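You operate a simulated robot arm through the tools that you are given. There is no shell and no other tool.

Carry out the task below with a simulated robot arm. There is one attempt and no reset: what you move stays moved.

JOB
Change to the yellow reel and loop the bundle in the bed.
Fine: open the reel latch, stand the white reel on the strapping table, seat the yellow one on the post, shut the latch, bring the arch down. Where these are worked on the way, their far stop is far enough and under half their travel is too little: reel latch.

It is judged by the outcome, as a careful person would: the job done as asked, and still so three seconds after it is handed in. It fails if anything else is knocked over, pushed out of place, dropped, spilled or broken.

ROBOT AND FRAMES
A 7-joint arm with a two-finger parallel gripper, fixed in place. Base frame: the origin is on the floor under the middle of its stand, x ahead of it, y to its left, z up. Units: mm, degrees, N and s.
It reaches about 1247 mm from its shoulder. Its first joint turns from -132.0 to 132.0 degrees. Payload 3.91 kg.
The tool frame sits at the grasp point between the pads (the TCP): z along the fingers, y along the line on which they close. The tips reach 30 mm beyond it. Largest opening 110 mm; finger width 20, thickness 10; the body of the gripper, 48 by 112 mm, starts 55 mm behind the TCP.
Orientation is that of the tool frame in the base frame, as a unit quaternion [x, y, z, w]. With the fingers straight down and closing along the base's y, the tool's x points along the base's -x, its y along +y and its z along -z.

CONTROLS
- The arm moves only by the tool send_rows. Its arguments are lists of equal length, an entry for each row: "xyz": the shift along the base's x, y, z in units of 50 mm (1.0 is 50 mm), a list of three; "dr": the turn, a rotation vector about the base's x, y, z in units of 4 degrees (1.0 is 4 degrees), a list of three; "jaw": the finger opening in mm, from 0 to 110. In form: {"xyz": [[tx, ty, tz], ...], "dr": [[rx, ry, rz], ...], "jaw": [jaw, ...]}. A call has 1 to 20 rows; each row shifts and turns the commanded pose from where the row before left it. A call with a number of a shift or a turn outside -1 to 1 is refused whole. Each row takes 0.2 s and may step no farther than 50 mm and 8.6 degrees from the row before; otherwise, or with a gripper value out of range, the whole call is refused. Where a pose cannot be reached the arm comes as near as it can. A force on the tool above 90 N (or 10 N above the force at the start of the call, whichever is more), or a blocked arm, ends the call early, and 0.2 s more pass. The fingers move at their own pace (about 108 mm/s each) and stop on an object; they squeeze with about 24 N. The grip force told is the motor's: it shows also when the fingers shut on nothing. Time passes only in rows, and 0.2 s behind the last, so rows that do not move let the fingers close. It gives the time, the measured TCP pose, the force on the tool (base axes), the opening and the grip force at its end, in the units of the frame above (readings bear some noise), with the torque about the TCP (base axes, N m) and any sound that the robot's microphone picked up.
- Cameras (640 x 400 px; columns grow to the right, rows downward): "scene" is fixed at [210.8, 507.1, 1680.3]; the picture's right is [-0.27, -0.96, 0.00], its down [-0.79, 0.22, -0.58] and it looks along [0.56, -0.16, -0.82] (base axes); focal length 256 px, centre (320, 200). "wrist" rides on the gripper at [72, 17, -103] in the tool frame; the picture's right is [-0.23, 0.97, 0.00], its down [-0.76, -0.18, -0.62] and it looks along [-0.61, -0.14, 0.78] (tool axes); focal length 222 px, centre (320, 200). There is no depth. A picture from a camera that has moved, and an enlarged one, comes with that camera's place and axes in the base frame and with its lens. The place of the scene camera against the robot may be out by one fixed shift of up to 18 mm in any direction.
- snapshot(camera): a new picture of that camera. No time passes.
- close_up(camera, box): a new picture of the part [left, top, right, bottom] of that camera's present view, enlarged. No time passes.
- sign_off(): hands the job in; it is judged then, once.

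Nothing tells you positions but the pictures and the camera data. Unless the task says otherwise, let go and move clear before handing in.

The tools are called after "Request:" as a command line: name --argument value ..., lists and objects as JSON in quotes. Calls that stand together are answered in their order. send_rows: Moves the arm, as the interface text tells. Its arguments: {"type":"object","properties":{"xyz":{"type":"array","items":{"type":"array","items":{"type":"number"}}},"dr":{"type":"array","items":{"type":"array","items":{"type":"number"}}},"jaw":{"type":"array","items":{"type":"number"}}},"required":["xyz","dr","jaw"]} The other tools are called the same way: snapshot (camera) takes a picture; close_up (camera, box) takes an enlarged picture of a part of a camera's view; sign_off () hands the job in.

At the start:

```text
clock: 0.0
ee_pos: [505.8, 260.8, 1382.7]
ee_rot: [0.0, 1.0, 0.0, 0.0]
force: [0.8, 0.5, 0.5]
ft_torque: [0.05, 0.01, 0.03]
grip_width: 110.3
grip_force: 0.1
```

scene: 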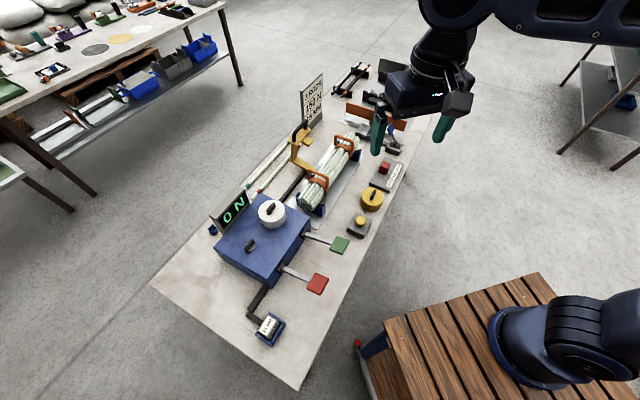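
wrist: 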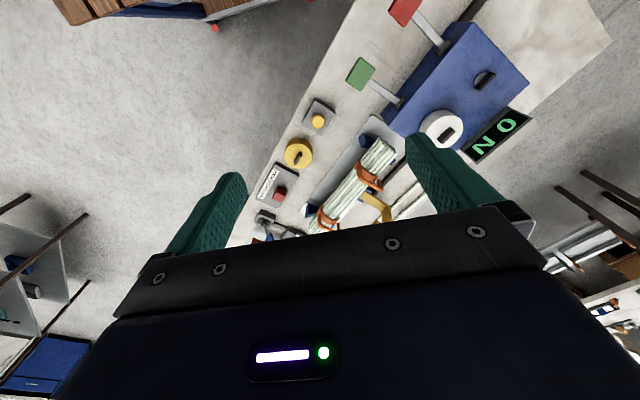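

I see a strapping table with a blue machine carrying a white reel, a yellow reel near the edge, levers with green and red paddles, and an orange arch over a bundle. I'll look closer before moving anything.

Request:
close_up --camera "scene" --box '[200, 180, 360, 280]'

Request:
close_up --camera "scene" --box '[270, 120, 430, 220]'

Request:
close_up --camera "scene" --box '[290, 50, 450, 150]'

Request:
close_up --camera "scene" --box '[220, 230, 380, 360]'

Request:
close_up --camera "wrist" --box '[240, 0, 540, 240]'

```text
4.00 times, centred on (280, 230) of scene
camera zoom: at [210.8, 507.1, 1680.3], right [-0.27, -0.96, 0.0], down [-0.79, 0.22, -0.58], along [0.56, -0.16, -0.82], focal length 1023 px, centre (480, 80)
```

zoom: 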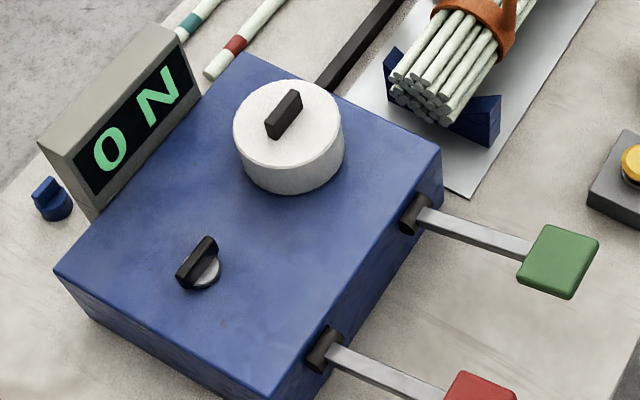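

```text
4.00 times, centred on (350, 170) of scene
camera zoom: at [210.8, 507.1, 1680.3], right [-0.27, -0.96, 0.0], down [-0.79, 0.22, -0.58], along [0.56, -0.16, -0.82], focal length 1023 px, centre (200, 320)
```

zoom: 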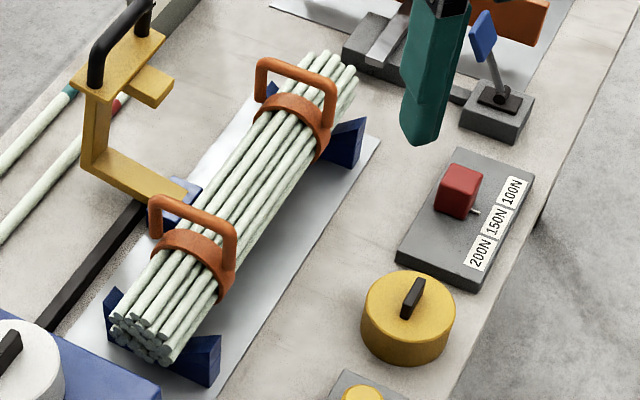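

```text
4.00 times, centred on (370, 100) of scene
camera zoom: at [210.8, 507.1, 1680.3], right [-0.27, -0.96, 0.0], down [-0.79, 0.22, -0.58], along [0.56, -0.16, -0.82], focal length 1023 px, centre (120, 600)
```

zoom: 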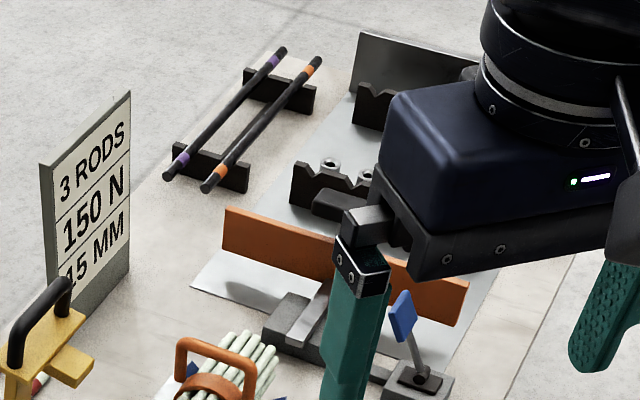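

```text
3.08 times, centred on (300, 295) of scene
camera zoom: at [210.8, 507.1, 1680.3], right [-0.27, -0.96, 0.0], down [-0.79, 0.22, -0.58], along [0.56, -0.16, -0.82], focal length 787 px, centre (382, -92)
```

zoom: 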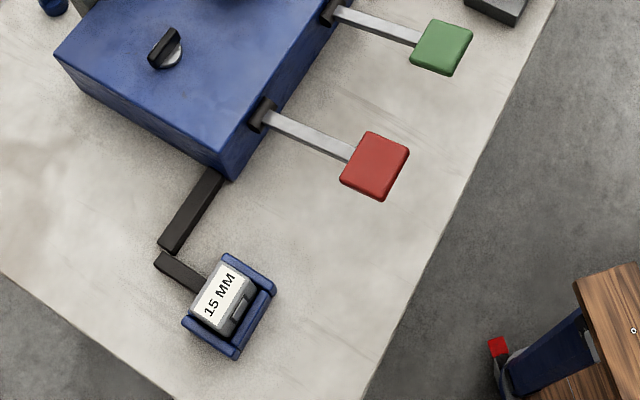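

```text
1.67 times, centred on (390, 120) of wrist
camera zoom: at [434.6, 278.4, 1484.7], right [0.23, 0.97, 0.0], down [0.76, -0.18, 0.62], along [0.61, -0.14, -0.78], focal length 370 px, centre (203, 333)
```

zoom: 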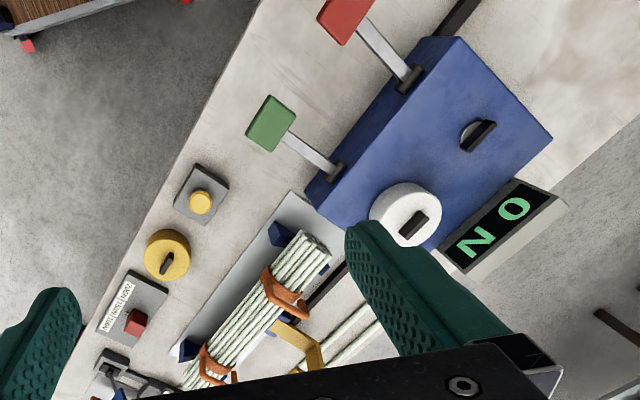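

The table runs diagonally, with its top at about z 850. The white reel is near (715, 532) and the yellow reel near (713, 157). I'll bring the wrist camera closer to the blue machine to find out which control is the reel latch.

Request:
send_rows --xyz '[[0.1, 0.686, -0.514], [0.1, 0.686, -0.514], [0.1, 0.686, -0.514], [0.1, 0.686, -0.514], [0.1, 0.686, -0.514], [0.1, 0.686, -0.514], [0.1, 0.686, -0.514]]' --dr '[[0, 0, 0], [0, 0, 0], [0, 0, 0], [0, 0, 0], [0, 0, 0], [0, 0, 0], [0, 0, 0]]' --jaw '[110, 110, 110, 110, 110, 110, 110]'

Request:
snapshot --camera "wrist"

Request:
snapshot --camera "scene"

```text
clock: 1.6
ee_pos: [542.3, 501.4, 1203.3]
ee_rot: [0.0, 1.0, 0.001, 0.0]
force: [-1.0, -0.3, 0.8]
ft_torque: [0.03, -0.03, -0.03]
grip_width: 110.0
grip_force: 0.0
```

```text
taken
camera wrist: at [469.8, 519.0, 1305.9], right [0.23, 0.97, 0.0], down [0.76, -0.18, 0.62], along [0.61, -0.14, -0.78], focal length 222 px, centre (320, 200)
```

wrist: 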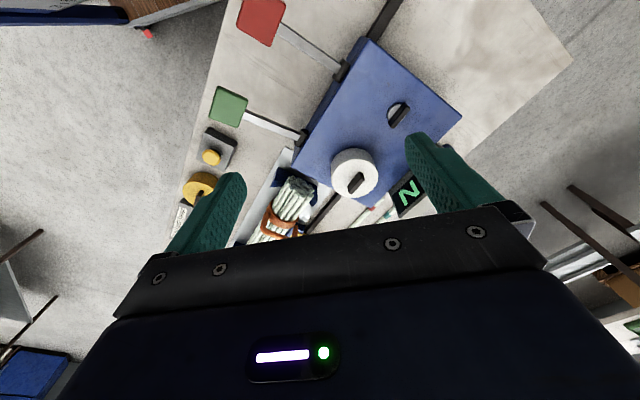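

```text
taken
```

scene: 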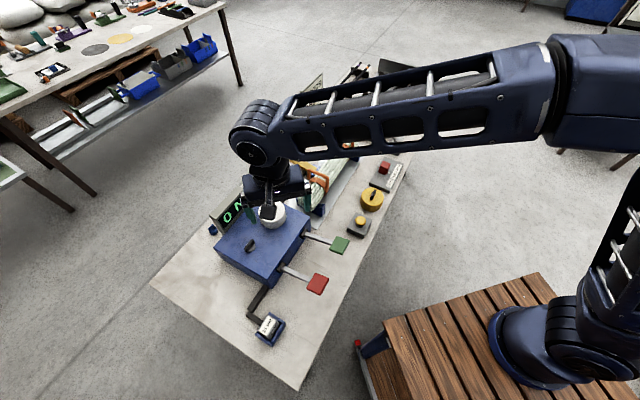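

Request:
close_up --camera "wrist" --box '[290, 50, 470, 220]'

Request:
close_up --camera "wrist" --box '[180, 0, 360, 140]'

Request:
close_up --camera "wrist" --box '[170, 120, 350, 240]'

```text
2.35 times, centred on (380, 135) of wrist
camera zoom: at [469.8, 519.0, 1305.9], right [0.23, 0.97, 0.0], down [0.76, -0.18, 0.62], along [0.61, -0.14, -0.78], focal length 523 px, centre (179, 353)
```

zoom: 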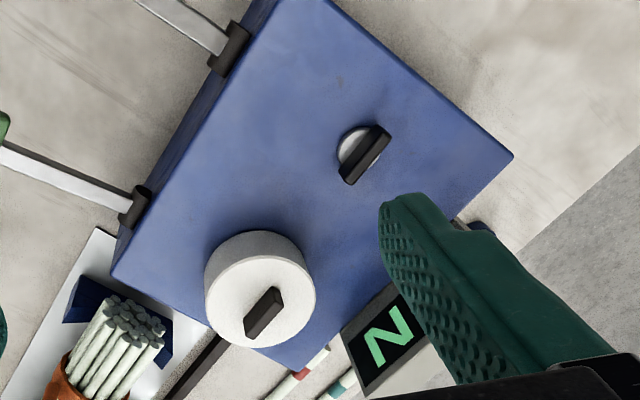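

```text
2.86 times, centred on (270, 70) of wrist
camera zoom: at [469.8, 519.0, 1305.9], right [0.23, 0.97, 0.0], down [0.76, -0.18, 0.62], along [0.61, -0.14, -0.78], focal length 635 px, centre (463, 571)
```

zoom: 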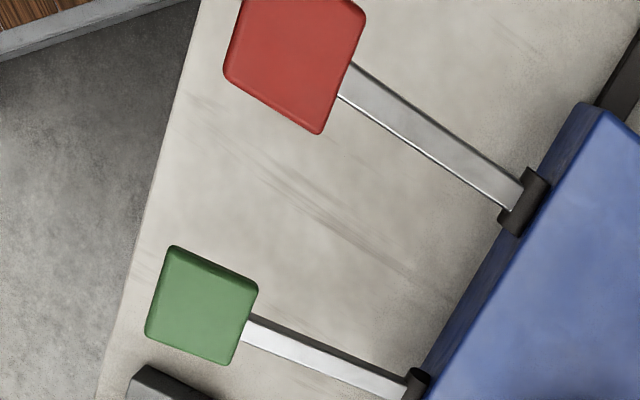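

```text
3.33 times, centred on (260, 180) of wrist
camera zoom: at [469.8, 519.0, 1305.9], right [0.23, 0.97, 0.0], down [0.76, -0.18, 0.62], along [0.61, -0.14, -0.78], focal length 740 px, centre (520, 267)
```

zoom: 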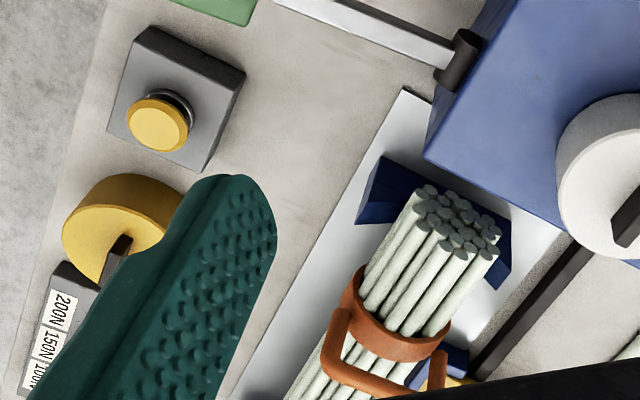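

The black fin on a silver disc on top of the blue box looks like a turn latch for the reel. I'll move closer to check its shape and orientation.

Request:
send_rows --xyz '[[0.29, 0.445, -0.715], [0.29, 0.445, -0.715], [0.29, 0.445, -0.715], [0.29, 0.445, -0.715]]' --dr '[[0, 0, 0], [0, 0, 0], [0, 0, 0], [0, 0, 0]]' --jaw '[110, 110, 110, 110]'

Request:
snapshot --camera "wrist"

Request:
close_up --camera "wrist" --box '[260, 60, 420, 160]'

```text
clock: 2.6
ee_pos: [602.4, 591.1, 1057.6]
ee_rot: [0.001, 1.0, 0.002, 0.001]
force: [0.2, -1.0, 1.5]
ft_torque: [0.0, -0.01, 0.01]
grip_width: 110.0
grip_force: 0.1
```

```text
taken
camera wrist: at [531.8, 608.6, 1161.5], right [0.23, 0.97, 0.0], down [0.76, -0.18, 0.62], along [0.61, -0.14, -0.78], focal length 222 px, centre (320, 200)
```

wrist: 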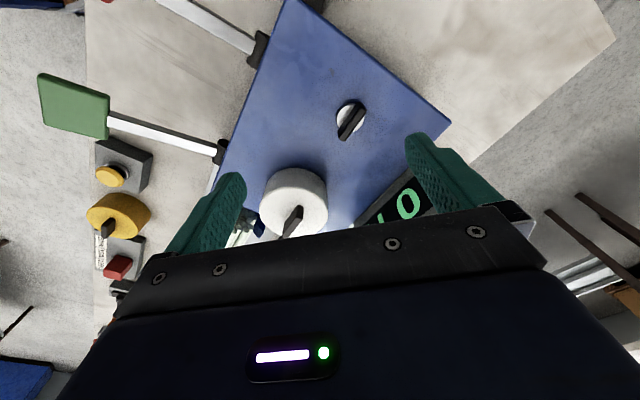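

```text
4.00 times, centred on (340, 110) of wrist
camera zoom: at [531.8, 608.6, 1161.5], right [0.23, 0.97, 0.0], down [0.76, -0.18, 0.62], along [0.61, -0.14, -0.78], focal length 888 px, centre (240, 560)
```

zoom: 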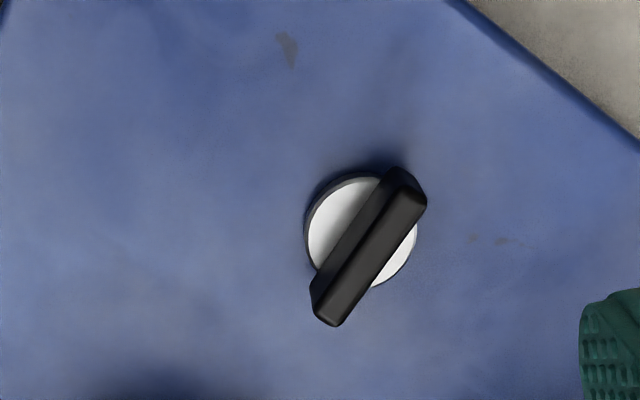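

The fin on the box is a turn knob lined up with the reel. Before relying on it, I'll check the other candidates: the blue knob behind the display, the levers and the arch.

Request:
send_rows --xyz '[[0.2, 0.7, 0.4], [0.2, 0.7, 0.2], [0.2, 0.7, 0.0]]' --dr '[[0, 0, 0], [0, 0, 0], [0, 0, 0]]' --jaw '[110, 110, 110]'

Request:
snapshot --camera "wrist"

Request:
close_up --camera "scene" --box '[200, 200, 264, 240]'

```text
clock: 3.4
ee_pos: [630.2, 692.9, 1091.2]
ee_rot: [0.0, 1.0, 0.0, 0.0]
force: [0.2, -0.7, 0.7]
ft_torque: [0.04, 0.03, 0.02]
grip_width: 110.1
grip_force: 0.0
```

```text
taken
camera wrist: at [559.3, 711.4, 1193.5], right [0.23, 0.97, 0.0], down [0.76, -0.18, 0.62], along [0.61, -0.14, -0.78], focal length 222 px, centre (320, 200)
```

wrist: 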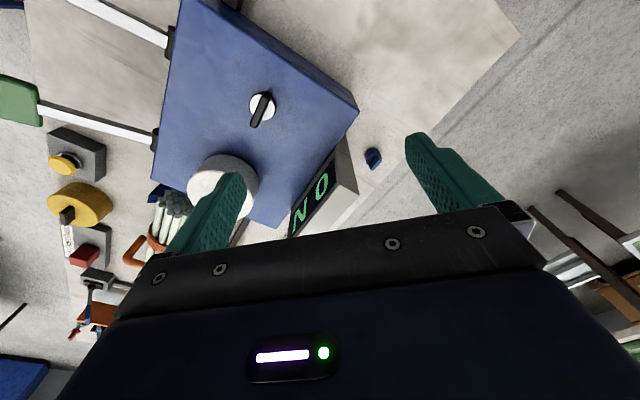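

```text
10.00 times, centred on (232, 220) of scene
camera zoom: at [210.8, 507.1, 1680.3], right [-0.27, -0.96, 0.0], down [-0.79, 0.22, -0.58], along [0.56, -0.16, -0.82], focal length 2557 px, centre (1200, 0)
```

zoom: 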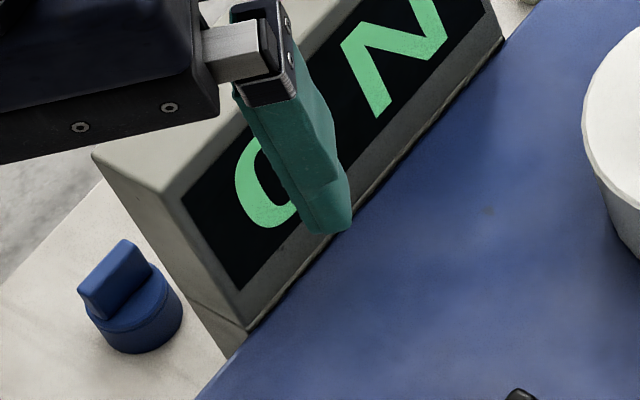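

The blue knob behind the display stands alone and has nothing to do with the reel. I'll look closely at the fin on the box to get its heading.

Request:
close_up --camera "wrist" --box '[230, 85, 294, 135]'

Request:
close_up --camera "wrist" --box '[150, 130, 310, 240]'

```text
8.00 times, centred on (262, 110) of wrist
camera zoom: at [559.3, 711.4, 1193.5], right [0.23, 0.97, 0.0], down [0.76, -0.18, 0.62], along [0.61, -0.14, -0.78], focal length 1777 px, centre (784, 920)
```

zoom: 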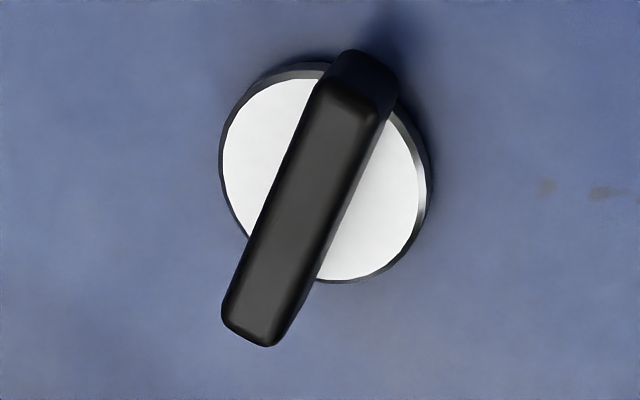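

```text
3.64 times, centred on (230, 185) of wrist
camera zoom: at [559.3, 711.4, 1193.5], right [0.23, 0.97, 0.0], down [0.76, -0.18, 0.62], along [0.61, -0.14, -0.78], focal length 808 px, centre (647, 254)
```

zoom: 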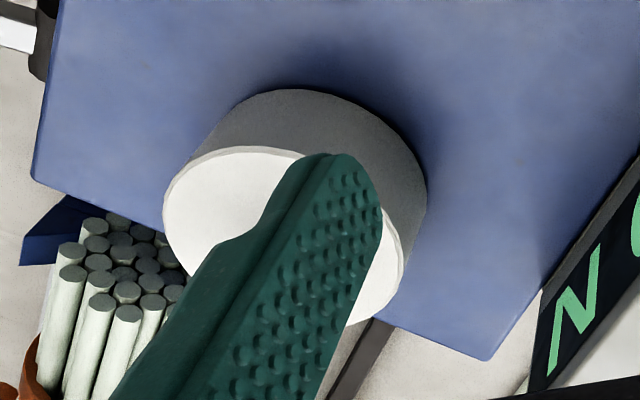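

The fin tops out at about (623, 622, 920) and points along about -44°, with the box top near z 898. I'll yaw the gripper to match and hover above it.

Request:
send_rows --xyz '[[-0.0127, -0.129, -0.165], [-0.0127, -0.129, -0.165], [-0.0127, -0.129, -0.165], [-0.0127, -0.129, -0.165], [-0.0127, -0.129, -0.165], [-0.0127, -0.129, -0.165], [-0.0127, -0.129, -0.165], [-0.0127, -0.129, -0.165], [-0.0127, -0.129, -0.165], [-0.0127, -0.129, -0.165], [-0.0127, -0.129, -0.165]]' --dr '[[0, 0, -1], [0, 0, -1], [0, 0, -1], [0, 0, -1], [0, 0, -1], [0, 0, -1], [0, 0, -1], [0, 0, -1], [0, 0, -1], [0, 0, -1], [0, 0, -1]]' --jaw '[80, 60, 60, 60, 60, 60, 60, 60, 60, 60, 60]'

Request:
snapshot --camera "wrist"

Request:
snapshot --camera "scene"

```text
clock: 5.8
ee_pos: [622.4, 622.3, 996.9]
ee_rot: [0.375, 0.927, 0.0, 0.0]
force: [-0.2, -0.2, 0.6]
ft_torque: [-0.02, 0.02, -0.01]
grip_width: 59.8
grip_force: 0.1
```

```text
taken
camera wrist: at [582.3, 686.1, 1100.5], right [0.84, 0.54, 0.0], down [0.42, -0.66, 0.62], along [0.34, -0.52, -0.78], focal length 222 px, centre (320, 200)
```

wrist: 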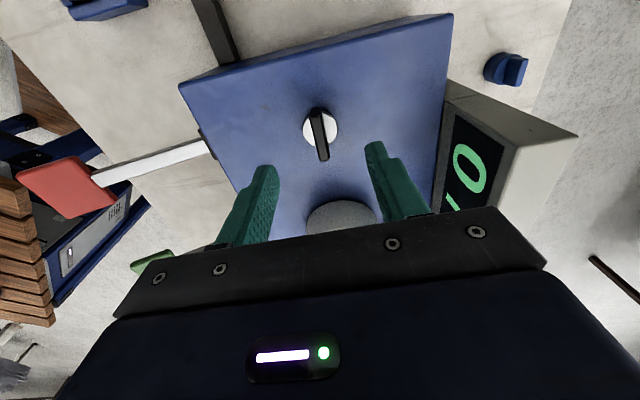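

```text
taken
```

scene: 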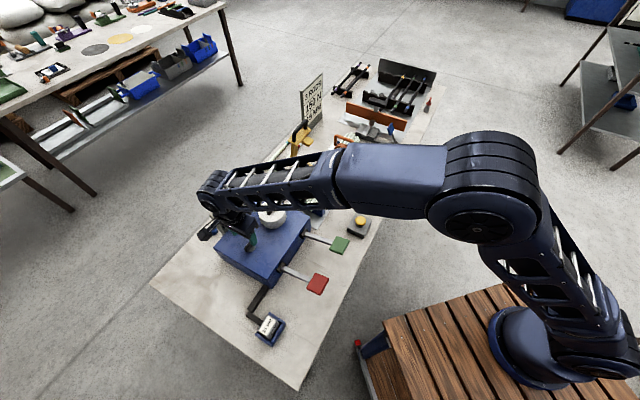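

Request:
close_up --camera "wrist" --box '[280, 90, 360, 170]'

```text
5.00 times, centred on (320, 130) of wrist
camera zoom: at [582.3, 686.1, 1100.5], right [0.84, 0.54, 0.0], down [0.42, -0.66, 0.62], along [0.34, -0.52, -0.78], focal length 1111 px, centre (320, 550)
```

zoom: 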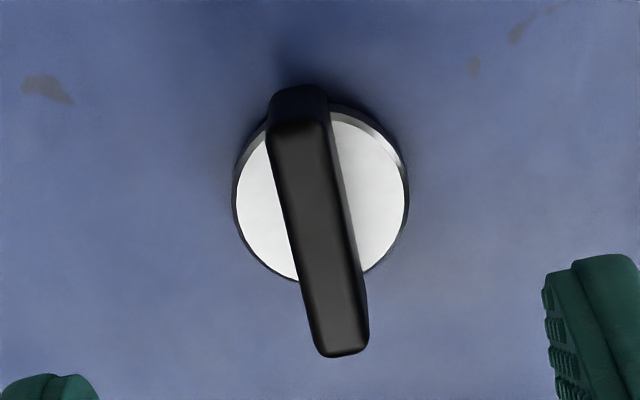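

The fin is now centred between the fingers and runs along about -45°. I'll lower around it with the tips just clear of the box top.

Request:
send_rows --xyz '[[0.03, -0.02, -0.4], [0, 0, -0.4], [0, 0, -0.4], [0, 0, -0.06]]' --dr '[[0, 0, -0.25], [0, 0, 0], [0, 0, 0], [0, 0, 0]]' --jaw '[50, 40, 40, 40]'

Request:
close_up --camera "wrist" --box '[220, 60, 420, 220]'

Request:
close_up --camera "scene" --box '[200, 180, 300, 280]'

```text
clock: 6.8
ee_pos: [624.2, 623.8, 935.3]
ee_rot: [0.383, 0.924, 0.0, 0.0]
force: [-0.3, 0.6, -0.2]
ft_torque: [0.01, 0.02, -0.02]
grip_width: 39.8
grip_force: 0.2
```

```text
2.50 times, centred on (320, 140) of wrist
camera zoom: at [585.4, 687.3, 1037.8], right [0.85, 0.53, 0.0], down [0.41, -0.66, 0.62], along [0.33, -0.53, -0.78], focal length 555 px, centre (320, 350)
```

zoom: 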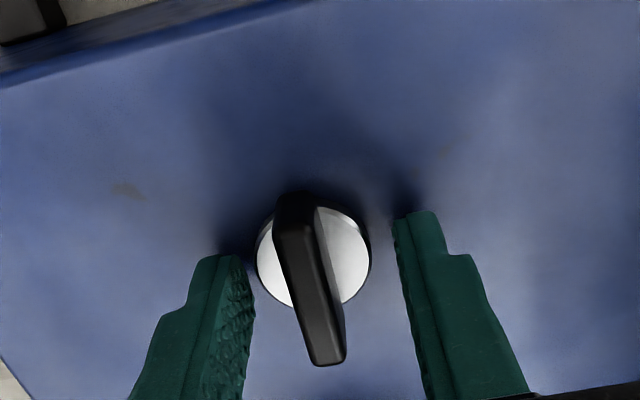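

```text
4.00 times, centred on (250, 230) of scene
camera zoom: at [210.8, 507.1, 1680.3], right [-0.27, -0.96, 0.0], down [-0.79, 0.22, -0.58], along [0.56, -0.16, -0.82], focal length 1023 px, centre (600, 80)
```

zoom: 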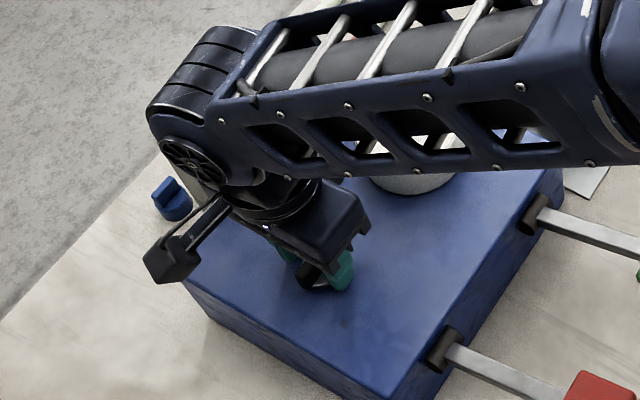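

Request:
send_rows --xyz '[[0.01, -0.06, -0.06], [0, 0, 0], [0, 0, 0]]' --dr '[[0, 0, -0.2], [0, 0, 0], [0, 0, 0]]' --jaw '[40, 20, 0]'

Request:
close_up --camera "wrist" --box '[220, 60, 420, 220]'

```text
clock: 7.6
ee_pos: [623.9, 620.4, 931.5]
ee_rot: [0.389, 0.921, 0.0, 0.0]
force: [-5.4, -4.7, 2.3]
ft_torque: [0.07, 0.08, 0.05]
grip_width: 31.4
grip_force: 45.4
```

```text
2.50 times, centred on (320, 140) of wrist
camera zoom: at [586.7, 684.6, 1034.5], right [0.86, 0.52, 0.0], down [0.4, -0.67, 0.62], along [0.32, -0.53, -0.78], focal length 555 px, centre (320, 350)
```

zoom: 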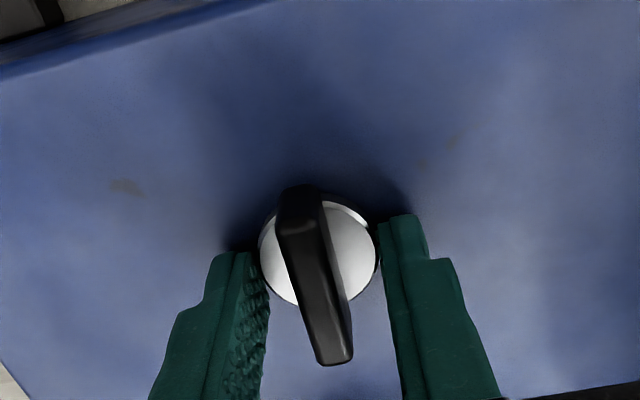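

The fingers closed on the disc (31 mm wide) rather than the fin, so I'm a little too low. I'll open, rise a few millimetres and close on the fin.

Request:
send_rows --xyz '[[0, 0, 0], [0, 0, 0.13], [0, 0, 0], [0, 0, 0], [0, 0, 0]]' --dr '[[0, 0, 0], [0, 0, 0], [0, 0, 0], [0, 0, 0], [0, 0, 0]]' --jaw '[40, 40, 20, 0, 0]'

Request:
close_up --camera "wrist" --box '[220, 60, 420, 220]'

```text
clock: 8.8
ee_pos: [623.0, 620.7, 938.0]
ee_rot: [0.389, 0.921, 0.0, 0.001]
force: [1.3, 0.4, 1.9]
ft_torque: [-0.06, -0.03, 0.04]
grip_width: 10.0
grip_force: 45.2
```

```text
2.50 times, centred on (320, 140) of wrist
camera zoom: at [586.2, 685.1, 1041.1], right [0.86, 0.52, 0.0], down [0.4, -0.67, 0.62], along [0.32, -0.53, -0.78], focal length 555 px, centre (320, 350)
```

zoom: 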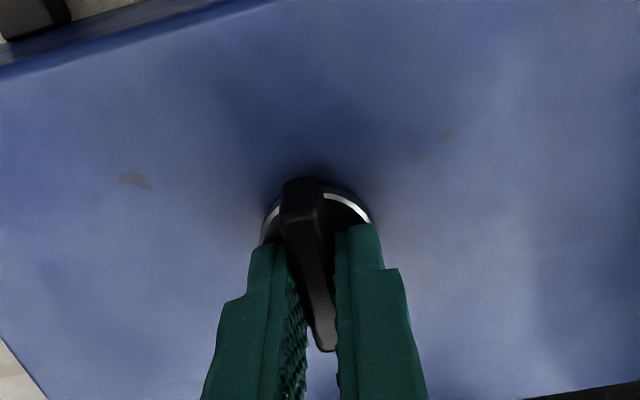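

The fin is gripped, with the jaw at 10 mm. I'll try a small turn and watch the torque to find which way it moves.

Request:
send_rows --xyz '[[0, 0, 0], [0, 0, 0]]' --dr '[[0, 0, 1], [0, 0, 1]]' --jaw '[0, 0]'

```text
clock: 9.4
ee_pos: [623.6, 620.4, 938.0]
ee_rot: [0.324, 0.946, 0.001, 0.0]
force: [11.7, 14.6, -6.6]
ft_torque: [0.14, -0.29, -1.15]
grip_width: 12.0
grip_force: 45.5
```

The torque rose and the jaw was forced wider, so that direction looks blocked. I'll go back and try the other way.

Request:
send_rows --xyz '[[0, 0, 0], [0, 0, 0], [0, 0, 0], [0, 0, 0]]' --dr '[[0, 0, -1], [0, 0, -1], [0, 0, -1], [0, 0, -1]]' --jaw '[0, 0, 0, 0]'

Request:
close_up --camera "wrist" --box '[220, 60, 420, 220]'

```text
clock: 10.4
ee_pos: [622.0, 619.8, 939.4]
ee_rot: [0.452, 0.892, -0.001, -0.001]
force: [-10.5, 13.1, -2.8]
ft_torque: [0.96, 0.54, 0.02]
grip_width: 9.7
grip_force: 45.1
```

```text
2.50 times, centred on (320, 140) of wrist
camera zoom: at [595.5, 689.6, 1041.2], right [0.92, 0.39, 0.0], down [0.31, -0.72, 0.62], along [0.24, -0.57, -0.78], focal length 555 px, centre (320, 350)
```

zoom: 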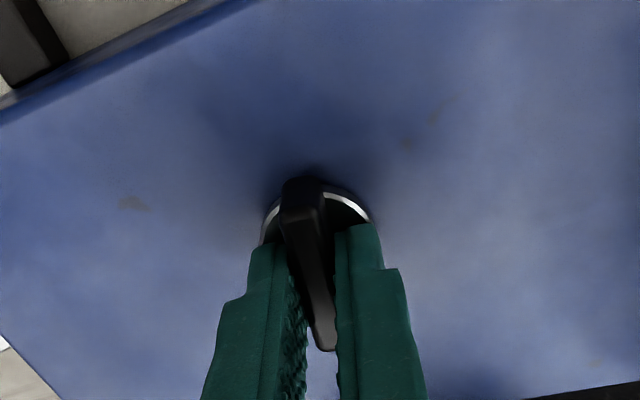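

The knob follows the gripper freely in this direction (clockwise from above). I'll keep turning towards the far stop.

Request:
send_rows --xyz '[[-0.03, 0.03, 0], [0, 0, 0], [0, 0, 0], [0, 0, 0], [0, 0, 0], [0, 0, 0]]' --dr '[[0, 0, -1], [0, 0, -1], [0, 0, -1], [0, 0, -1], [0, 0, -1], [0, 0, -1]]' --jaw '[0, 0, 0, 0, 0, 0]'

Request:
close_up --camera "wrist" --box '[220, 60, 420, 220]'

```text
clock: 11.8
ee_pos: [623.4, 619.8, 938.4]
ee_rot: [0.628, 0.778, -0.001, -0.001]
force: [-13.8, -7.2, -11.4]
ft_torque: [0.86, 0.22, 0.05]
grip_width: 9.6
grip_force: 44.5
```

```text
2.50 times, centred on (320, 140) of wrist
camera zoom: at [625.1, 695.3, 1041.0], right [1.0, -0.02, 0.0], down [-0.01, -0.78, 0.62], along [-0.01, -0.62, -0.78], focal length 555 px, centre (320, 350)
```

zoom: 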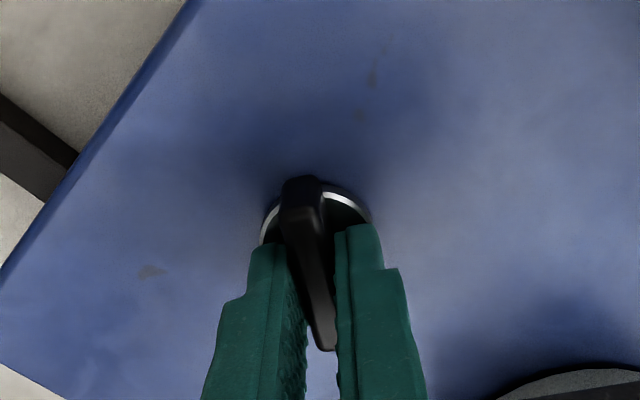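

Request:
send_rows --xyz '[[-0.02, -0.01, -0.01], [0, 0, 0], [0, 0, 0], [0, 0, 0], [0, 0, 0], [0, 0, 0]]' --dr '[[0, 0, -1], [0, 0, -1], [0, 0, -1], [0, 0, -1], [0, 0, -1], [0, 0, -1]]' --jaw '[0, 0, 0, 0, 0, 0]'

Request:
close_up --camera "wrist" --box '[220, 60, 420, 220]'

```text
clock: 13.2
ee_pos: [621.8, 620.2, 938.9]
ee_rot: [0.776, 0.63, 0.0, 0.0]
force: [-6.5, -6.5, 2.5]
ft_torque: [-1.52, 0.47, 0.01]
grip_width: 10.0
grip_force: 44.4
```

```text
2.50 times, centred on (320, 140) of wrist
camera zoom: at [654.1, 688.2, 1041.2], right [0.91, -0.42, 0.0], down [-0.33, -0.71, 0.62], along [-0.26, -0.56, -0.78], focal length 555 px, centre (320, 350)
```

zoom: 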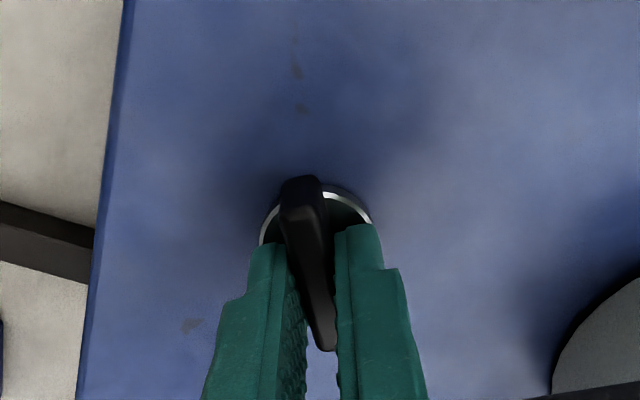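

Request:
send_rows --xyz '[[-0.01, -0.01, 0], [0, 0, 0], [0, 0, 0], [0, 0, 0], [0, 0, 0], [0, 0, 0]]' --dr '[[0, 0, -1], [0, 0, -1], [0, 0, -1], [0, 0, -1], [0, 0, -1], [0, 0, -1]]' --jaw '[0, 0, 0, 0, 0, 0]'

Request:
close_up --camera "wrist" --box '[220, 60, 420, 220]'

```text
clock: 14.6
ee_pos: [621.8, 619.9, 938.7]
ee_rot: [0.89, 0.455, 0.0, 0.001]
force: [-20.5, -7.8, -9.7]
ft_torque: [0.71, -0.32, -0.02]
grip_width: 9.7
grip_force: 44.9
```

```text
2.50 times, centred on (320, 140) of wrist
camera zoom: at [678.1, 670.1, 1041.1], right [0.66, -0.75, 0.0], down [-0.59, -0.51, 0.62], along [-0.47, -0.41, -0.78], focal length 555 px, centre (320, 350)
```

zoom: 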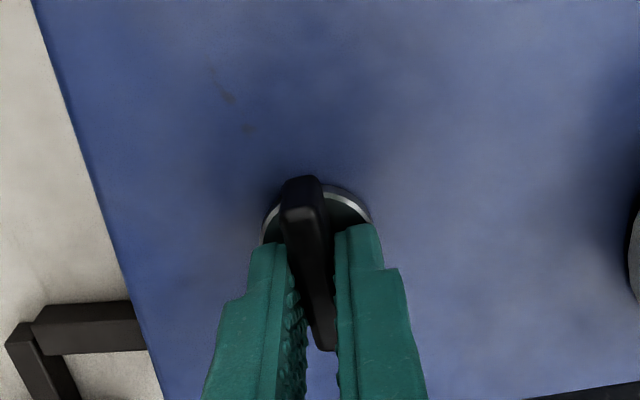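

Request:
send_rows --xyz '[[-0.03, -0.01, -0.01], [0, 0, 0], [0, 0, 0]]' --dr '[[0, 0, -1], [0, 0, -1], [0, 0, -1]]' --jaw '[0, 0, 0]'

Request:
close_up --camera "wrist" --box '[220, 60, 420, 220]'

```text
clock: 15.4
ee_pos: [620.8, 621.4, 938.3]
ee_rot: [0.933, 0.36, 0.0, 0.001]
force: [-2.8, 19.8, -14.4]
ft_torque: [0.86, -0.38, 1.0]
grip_width: 10.4
grip_force: 45.1
```

```text
2.50 times, centred on (320, 140) of wrist
camera zoom: at [686.4, 657.4, 1041.4], right [0.49, -0.87, 0.0], down [-0.68, -0.38, 0.62], along [-0.54, -0.3, -0.78], focal length 555 px, centre (320, 350)
```

zoom: 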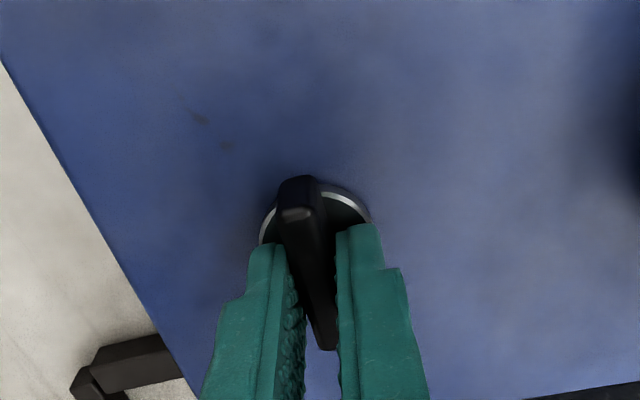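

The torque shows the far stop after about 90° of turn, so the latch is open. I'll release and rise straight up.

Request:
send_rows --xyz '[[0, 0, 0], [0, 0, 0], [0, 0, 0.5], [0, 0, 1], [0, 0, 1]]' --dr '[[0, 0, 0], [0, 0, 0], [0, 0, 0], [0, 0, 0], [0, 0, 0]]' --jaw '[40, 40, 40, 40, 40]'

Request:
snapshot --camera "wrist"

Request:
snapshot --camera "scene"

```text
clock: 16.6
ee_pos: [621.7, 619.7, 1064.1]
ee_rot: [0.933, 0.36, 0.0, 0.0]
force: [-0.2, 0.0, -0.2]
ft_torque: [-0.08, 0.03, 0.0]
grip_width: 40.1
grip_force: 0.1
```

```text
taken
camera wrist: at [687.5, 655.8, 1166.6], right [0.49, -0.87, 0.0], down [-0.68, -0.38, 0.62], along [-0.55, -0.3, -0.78], focal length 222 px, centre (320, 200)
```

wrist: 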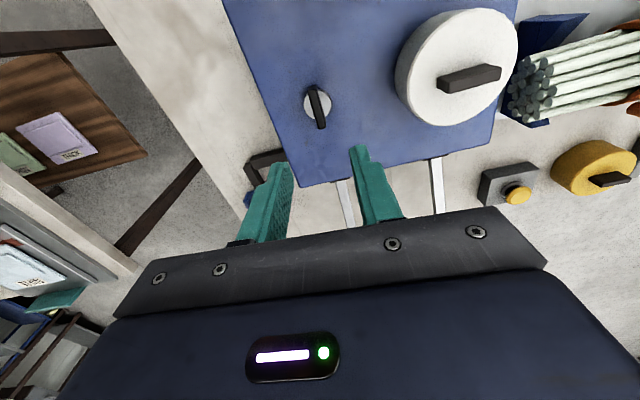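

```text
taken
```

scene: 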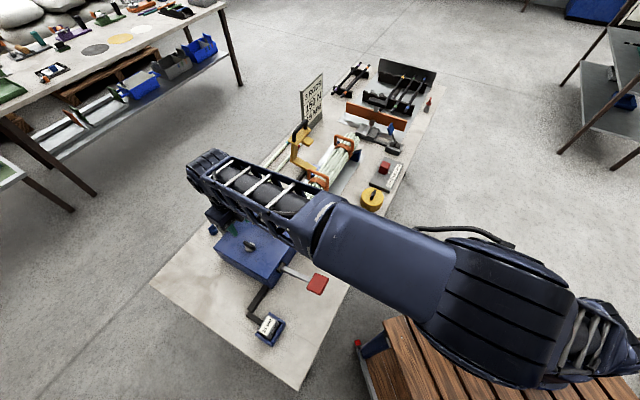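

The knob is now across the box, turned a full 90°. Next is the white reel, so I'll measure its tab.

Request:
close_up --camera "wrist" --box '[380, 0, 540, 130]'

Request:
close_up --camera "wrist" --box '[290, 70, 350, 140]'

Request:
close_up --camera "wrist" --box '[460, 120, 640, 240]'

```text
3.08 times, centred on (460, 65) of wrist
camera zoom: at [687.5, 655.8, 1166.6], right [0.49, -0.87, 0.0], down [-0.68, -0.38, 0.62], along [-0.55, -0.3, -0.78], focal length 684 px, centre (-111, 615)
```

zoom: 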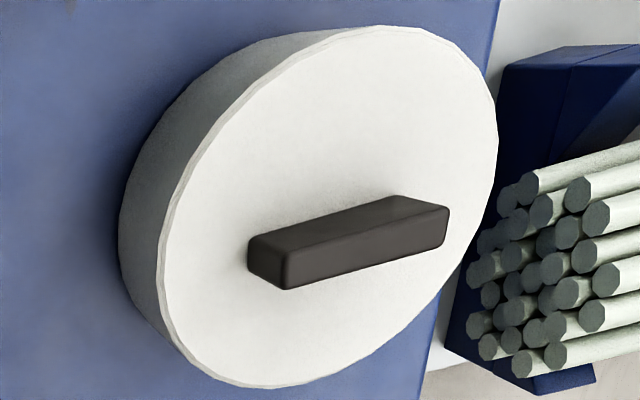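

```text
5.71 times, centred on (320, 105) of wrist
camera zoom: at [687.5, 655.8, 1166.6], right [0.49, -0.87, 0.0], down [-0.68, -0.38, 0.62], along [-0.55, -0.3, -0.78], focal length 1269 px, centre (320, 743)
```

zoom: 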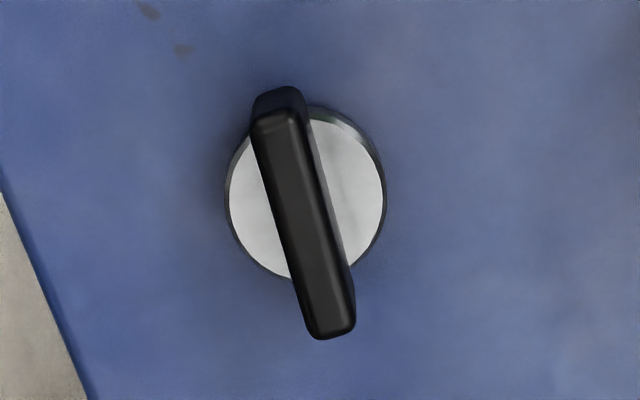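

```text
3.33 times, centred on (550, 180) of wrist
camera zoom: at [687.5, 655.8, 1166.6], right [0.49, -0.87, 0.0], down [-0.68, -0.38, 0.62], along [-0.55, -0.3, -0.78], focal length 740 px, centre (-447, 267)
```

zoom: 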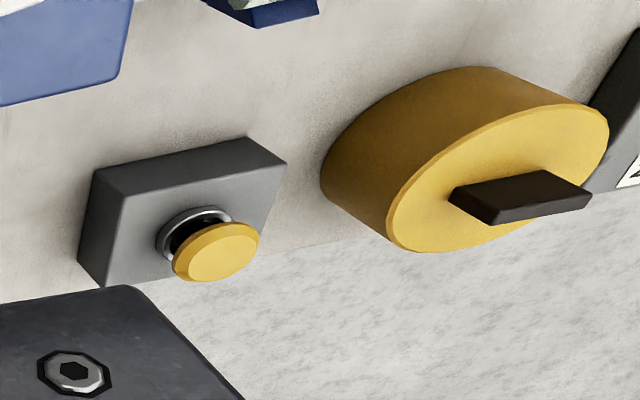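

The white reel's tab is near (714, 528, 963) and also runs along -45°, and so does the yellow reel's tab. I'll rotate back to -45° while moving over the white reel.

Request:
send_rows --xyz '[[0.092, -0.092, 0.05], [0.092, -0.092, 0.05], [0.092, -0.092, 0], [0.092, -0.092, 0], [0.092, -0.092, 0], [0.092, -0.092, 0], [0.092, -0.092, 0], [0.092, -0.092, 0], [0.092, -0.092, 0], [0.092, -0.092, 0], [0.092, -0.092, 0], [0.092, -0.092, 0], [0.092, -0.092, 0], [0.092, -0.092, 0], [0.092, -0.092, 0], [0.092, -0.092, 0], [0.092, -0.092, 0], [0.092, -0.092, 0], [0.092, -0.092, 0], [0.092, -0.092, 0]]' --dr '[[0, 0, 1], [0, 0, 1], [0, 0, 1], [0, 0, 1], [0, 0, 1], [0, 0, 1], [0, 0, 1], [0, 0, 1], [0, 0, 1], [0, 0, 1], [0, 0, 1], [0, 0, 1], [0, 0, 1], [0, 0, 1], [0, 0, 1], [0, 0, 1], [0, 0, 1], [0, 0, 1], [0, 0, 1], [0, 0, 1]]' --jaw '[60, 60, 60, 60, 60, 60, 60, 60, 60, 60, 60, 60, 60, 60, 60, 60, 60, 60, 60, 60]'

Request:
send_rows --xyz '[[0, 0, 0], [0, 0, 0], [0, 0, 0], [0, 0, -0.2]]' --dr '[[0, 0, 1], [0, 0, 1], [0, 0, 1], [0, 0, 0.2]]' --jaw '[60, 60, 60, 60]'

Request:
snapshot --camera "wrist"

Request:
snapshot --camera "scene"

```text
clock: 20.8
ee_pos: [712.7, 525.9, 1067.7]
ee_rot: [0.482, 0.876, 0.0, 0.0]
force: [-0.1, 0.8, 0.4]
ft_torque: [0.0, 0.0, 0.02]
grip_width: 60.0
grip_force: 0.1
```

```text
clock: 21.8
ee_pos: [711.8, 527.9, 1058.1]
ee_rot: [0.382, 0.924, 0.001, 0.0]
force: [1.0, -0.3, 0.1]
ft_torque: [0.02, 0.03, -0.02]
grip_width: 60.1
grip_force: 0.1
```

```text
taken
camera wrist: at [672.6, 591.2, 1160.5], right [0.85, 0.53, 0.0], down [0.41, -0.66, 0.62], along [0.33, -0.53, -0.78], focal length 222 px, centre (320, 200)
```

wrist: 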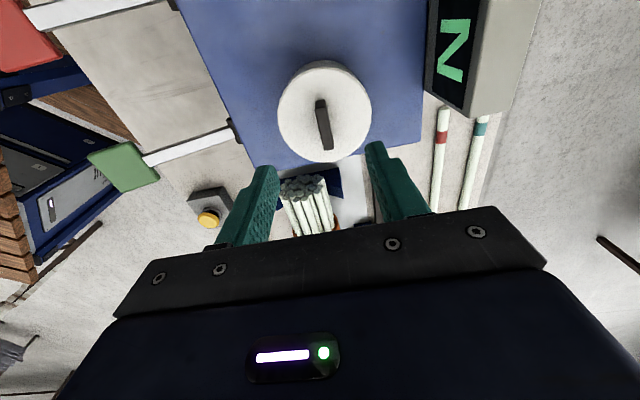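

```text
taken
```

scene: 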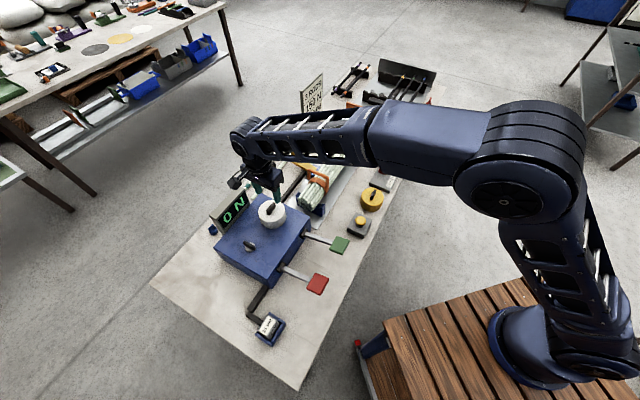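

Request:
close_up --camera "wrist" --box '[264, 50, 384, 170]'

Request:
close_up --camera "scene" --box '[210, 180, 310, 280]'

```text
3.33 times, centred on (324, 110) of wrist
camera zoom: at [672.6, 591.2, 1160.5], right [0.85, 0.53, 0.0], down [0.41, -0.66, 0.62], along [0.33, -0.53, -0.78], focal length 740 px, centre (307, 500)
```

zoom: 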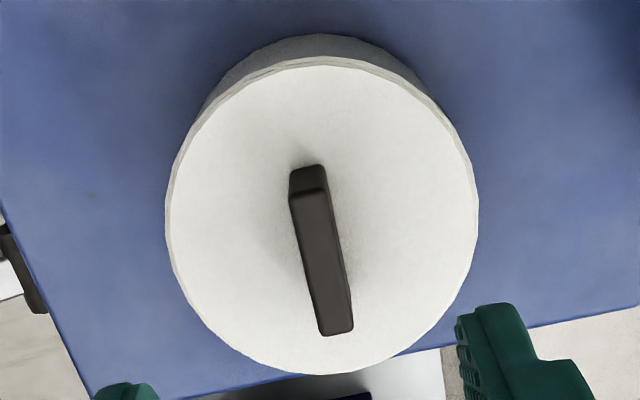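

```text
4.00 times, centred on (260, 230) of scene
camera zoom: at [210.8, 507.1, 1680.3], right [-0.27, -0.96, 0.0], down [-0.79, 0.22, -0.58], along [0.56, -0.16, -0.82], focal length 1023 px, centre (560, 80)
```

zoom: 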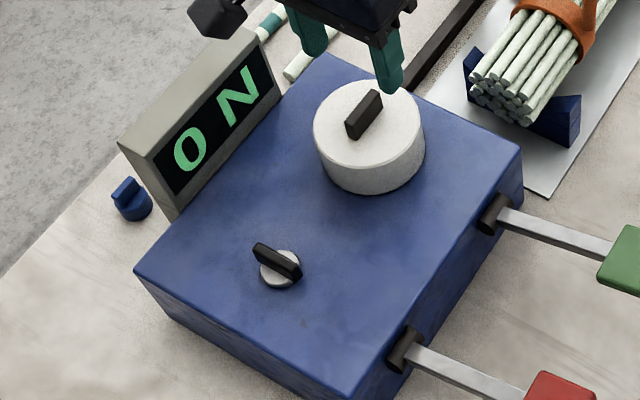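

The latch shows turned 90°. The reel is about 90 mm across, centred near (716, 530), and its tab spans roughly z 943 to 963. I'll descend over the tab.

Request:
send_rows --xyz '[[0.084, 0.022, -0.5], [0, 0, -0.5], [0, 0, -0.4]]' --dr '[[0, 0, 0], [0, 0, 0], [0, 0, 0]]' --jaw '[40, 40, 40]'

Request:
close_up --camera "wrist" --box '[220, 60, 420, 220]'

```text
clock: 22.6
ee_pos: [716.6, 529.5, 986.4]
ee_rot: [0.382, 0.924, 0.001, 0.001]
force: [-0.4, 0.1, 0.0]
ft_torque: [0.02, 0.0, -0.06]
grip_width: 39.9
grip_force: 0.0
```

```text
2.50 times, centred on (320, 140) of wrist
camera zoom: at [677.9, 592.6, 1088.5], right [0.85, 0.53, 0.0], down [0.41, -0.66, 0.62], along [0.33, -0.53, -0.78], focal length 555 px, centre (320, 350)
```

zoom: 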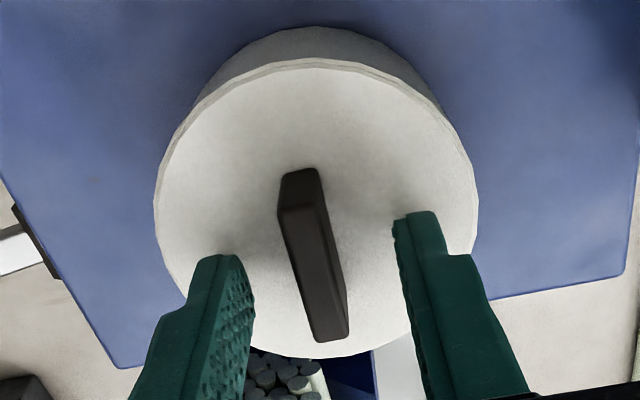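

Request:
send_rows --xyz '[[0.01, -0.045, -0.1], [0, 0, -0.1], [0, 0, 0], [0, 0, 0], [0, 0, 0]]' --dr '[[0, 0, -0.25], [0, 0, 0], [0, 0, 0], [0, 0, 0], [0, 0, 0]]' --jaw '[40, 40, 20, 0, 0]'

Request:
close_up --camera "wrist" --box '[220, 60, 420, 220]'

```text
clock: 23.8
ee_pos: [718.1, 525.6, 977.7]
ee_rot: [0.39, 0.921, 0.0, 0.0]
force: [1.4, 0.6, 4.3]
ft_torque: [-0.01, -0.07, -0.03]
grip_width: 9.6
grip_force: 24.0
```

```text
2.50 times, centred on (320, 140) of wrist
camera zoom: at [679.6, 590.8, 1080.8], right [0.86, 0.51, 0.0], down [0.4, -0.67, 0.62], along [0.32, -0.53, -0.78], focal length 555 px, centre (320, 350)
```

zoom: 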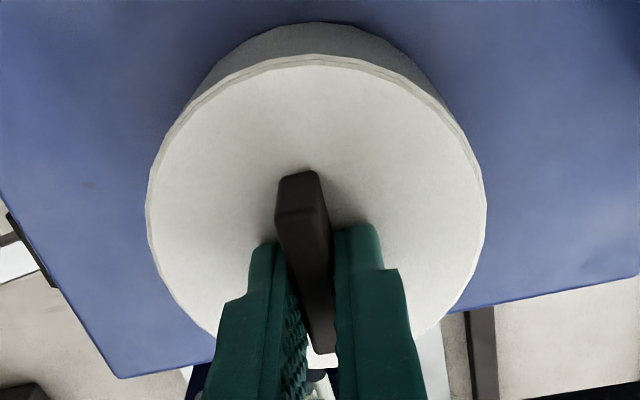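

The tab is held at 9.6 mm. I'll lift slowly and watch the force to check the reel is free.

Request:
send_rows --xyz '[[0, 0, 0.1], [0, 0, 0.2], [0, 0, 0.2]]' --dr '[[0, 0, 0], [0, 0, 0], [0, 0, 0]]' --jaw '[0, 0, 0]'

Request:
close_up --camera "wrist" --box '[220, 60, 420, 220]'

Request:
close_up --camera "scene" --box '[210, 160, 310, 260]'

```text
clock: 24.6
ee_pos: [717.4, 527.5, 1002.5]
ee_rot: [0.39, 0.921, 0.0, 0.0]
force: [0.4, -0.2, -3.0]
ft_torque: [0.0, 0.04, -0.01]
grip_width: 9.9
grip_force: 24.1
```

```text
2.50 times, centred on (320, 140) of wrist
camera zoom: at [680.6, 591.7, 1106.0], right [0.86, 0.51, 0.0], down [0.4, -0.67, 0.62], along [0.32, -0.54, -0.78], focal length 555 px, centre (320, 350)
```

zoom: 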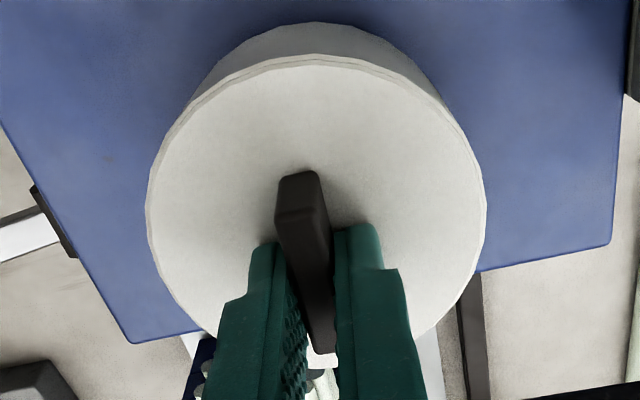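

```text
4.00 times, centred on (260, 210) of scene
camera zoom: at [210.8, 507.1, 1680.3], right [-0.27, -0.96, 0.0], down [-0.79, 0.22, -0.58], along [0.56, -0.16, -0.82], focal length 1023 px, centre (560, 160)
```

zoom: 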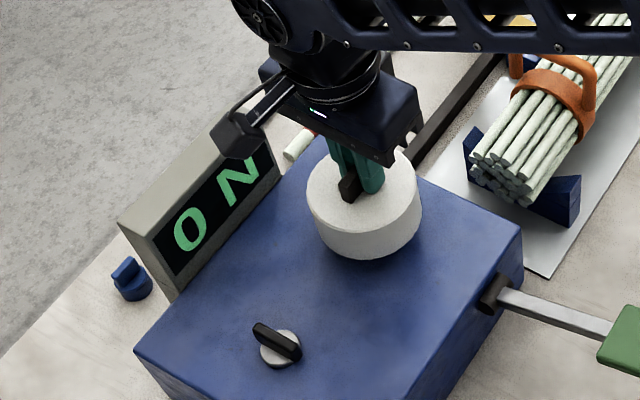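

The reel came free, adding about 3 N. I'll raise it well clear, carry it over the box to the empty left end of the table near (527, 746), and check the view there before lowering.

Request:
send_rows --xyz '[[0, 0, 0.6], [0, 0, 0.6], [0, 0, 0.6], [-0.475, 0.545, 0], [-0.475, 0.545, 0], [-0.475, 0.545, 0], [-0.475, 0.545, 0], [-0.475, 0.545, 0], [-0.475, 0.545, 0], [-0.475, 0.545, 0], [-0.475, 0.545, 0]]' --dr '[[0, 0, 0], [0, 0, 0], [0, 0, 0], [0, 0, 0], [0, 0, 0], [0, 0, 0], [0, 0, 0], [0, 0, 0], [0, 0, 0], [0, 0, 0], [0, 0, 0]]' --jaw '[0, 0, 0, 0, 0, 0, 0, 0, 0, 0, 0]'

Request:
snapshot --camera "wrist"

Request:
snapshot --camera "scene"

```text
clock: 27.0
ee_pos: [527.5, 746.5, 1093.7]
ee_rot: [0.392, 0.92, -0.001, -0.001]
force: [0.6, -0.5, -2.6]
ft_torque: [-0.01, 0.03, -0.01]
grip_width: 9.8
grip_force: 23.8
```

```text
taken
camera wrist: at [490.0, 811.0, 1196.5], right [0.86, 0.51, 0.0], down [0.4, -0.67, 0.62], along [0.32, -0.54, -0.78], focal length 222 px, centre (320, 200)
```

wrist: 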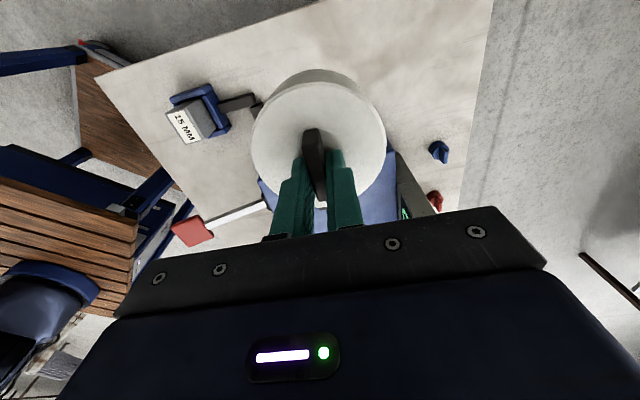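

```text
taken
```

scene: 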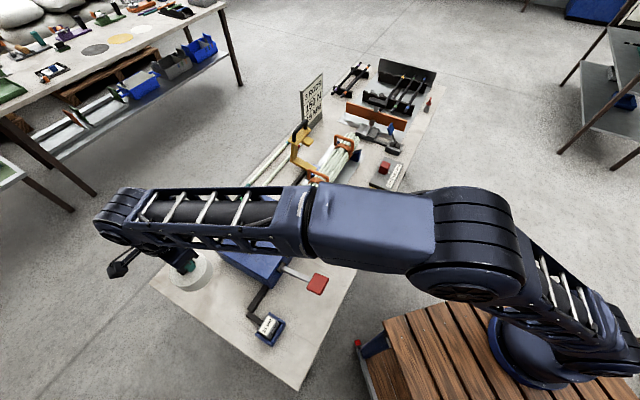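

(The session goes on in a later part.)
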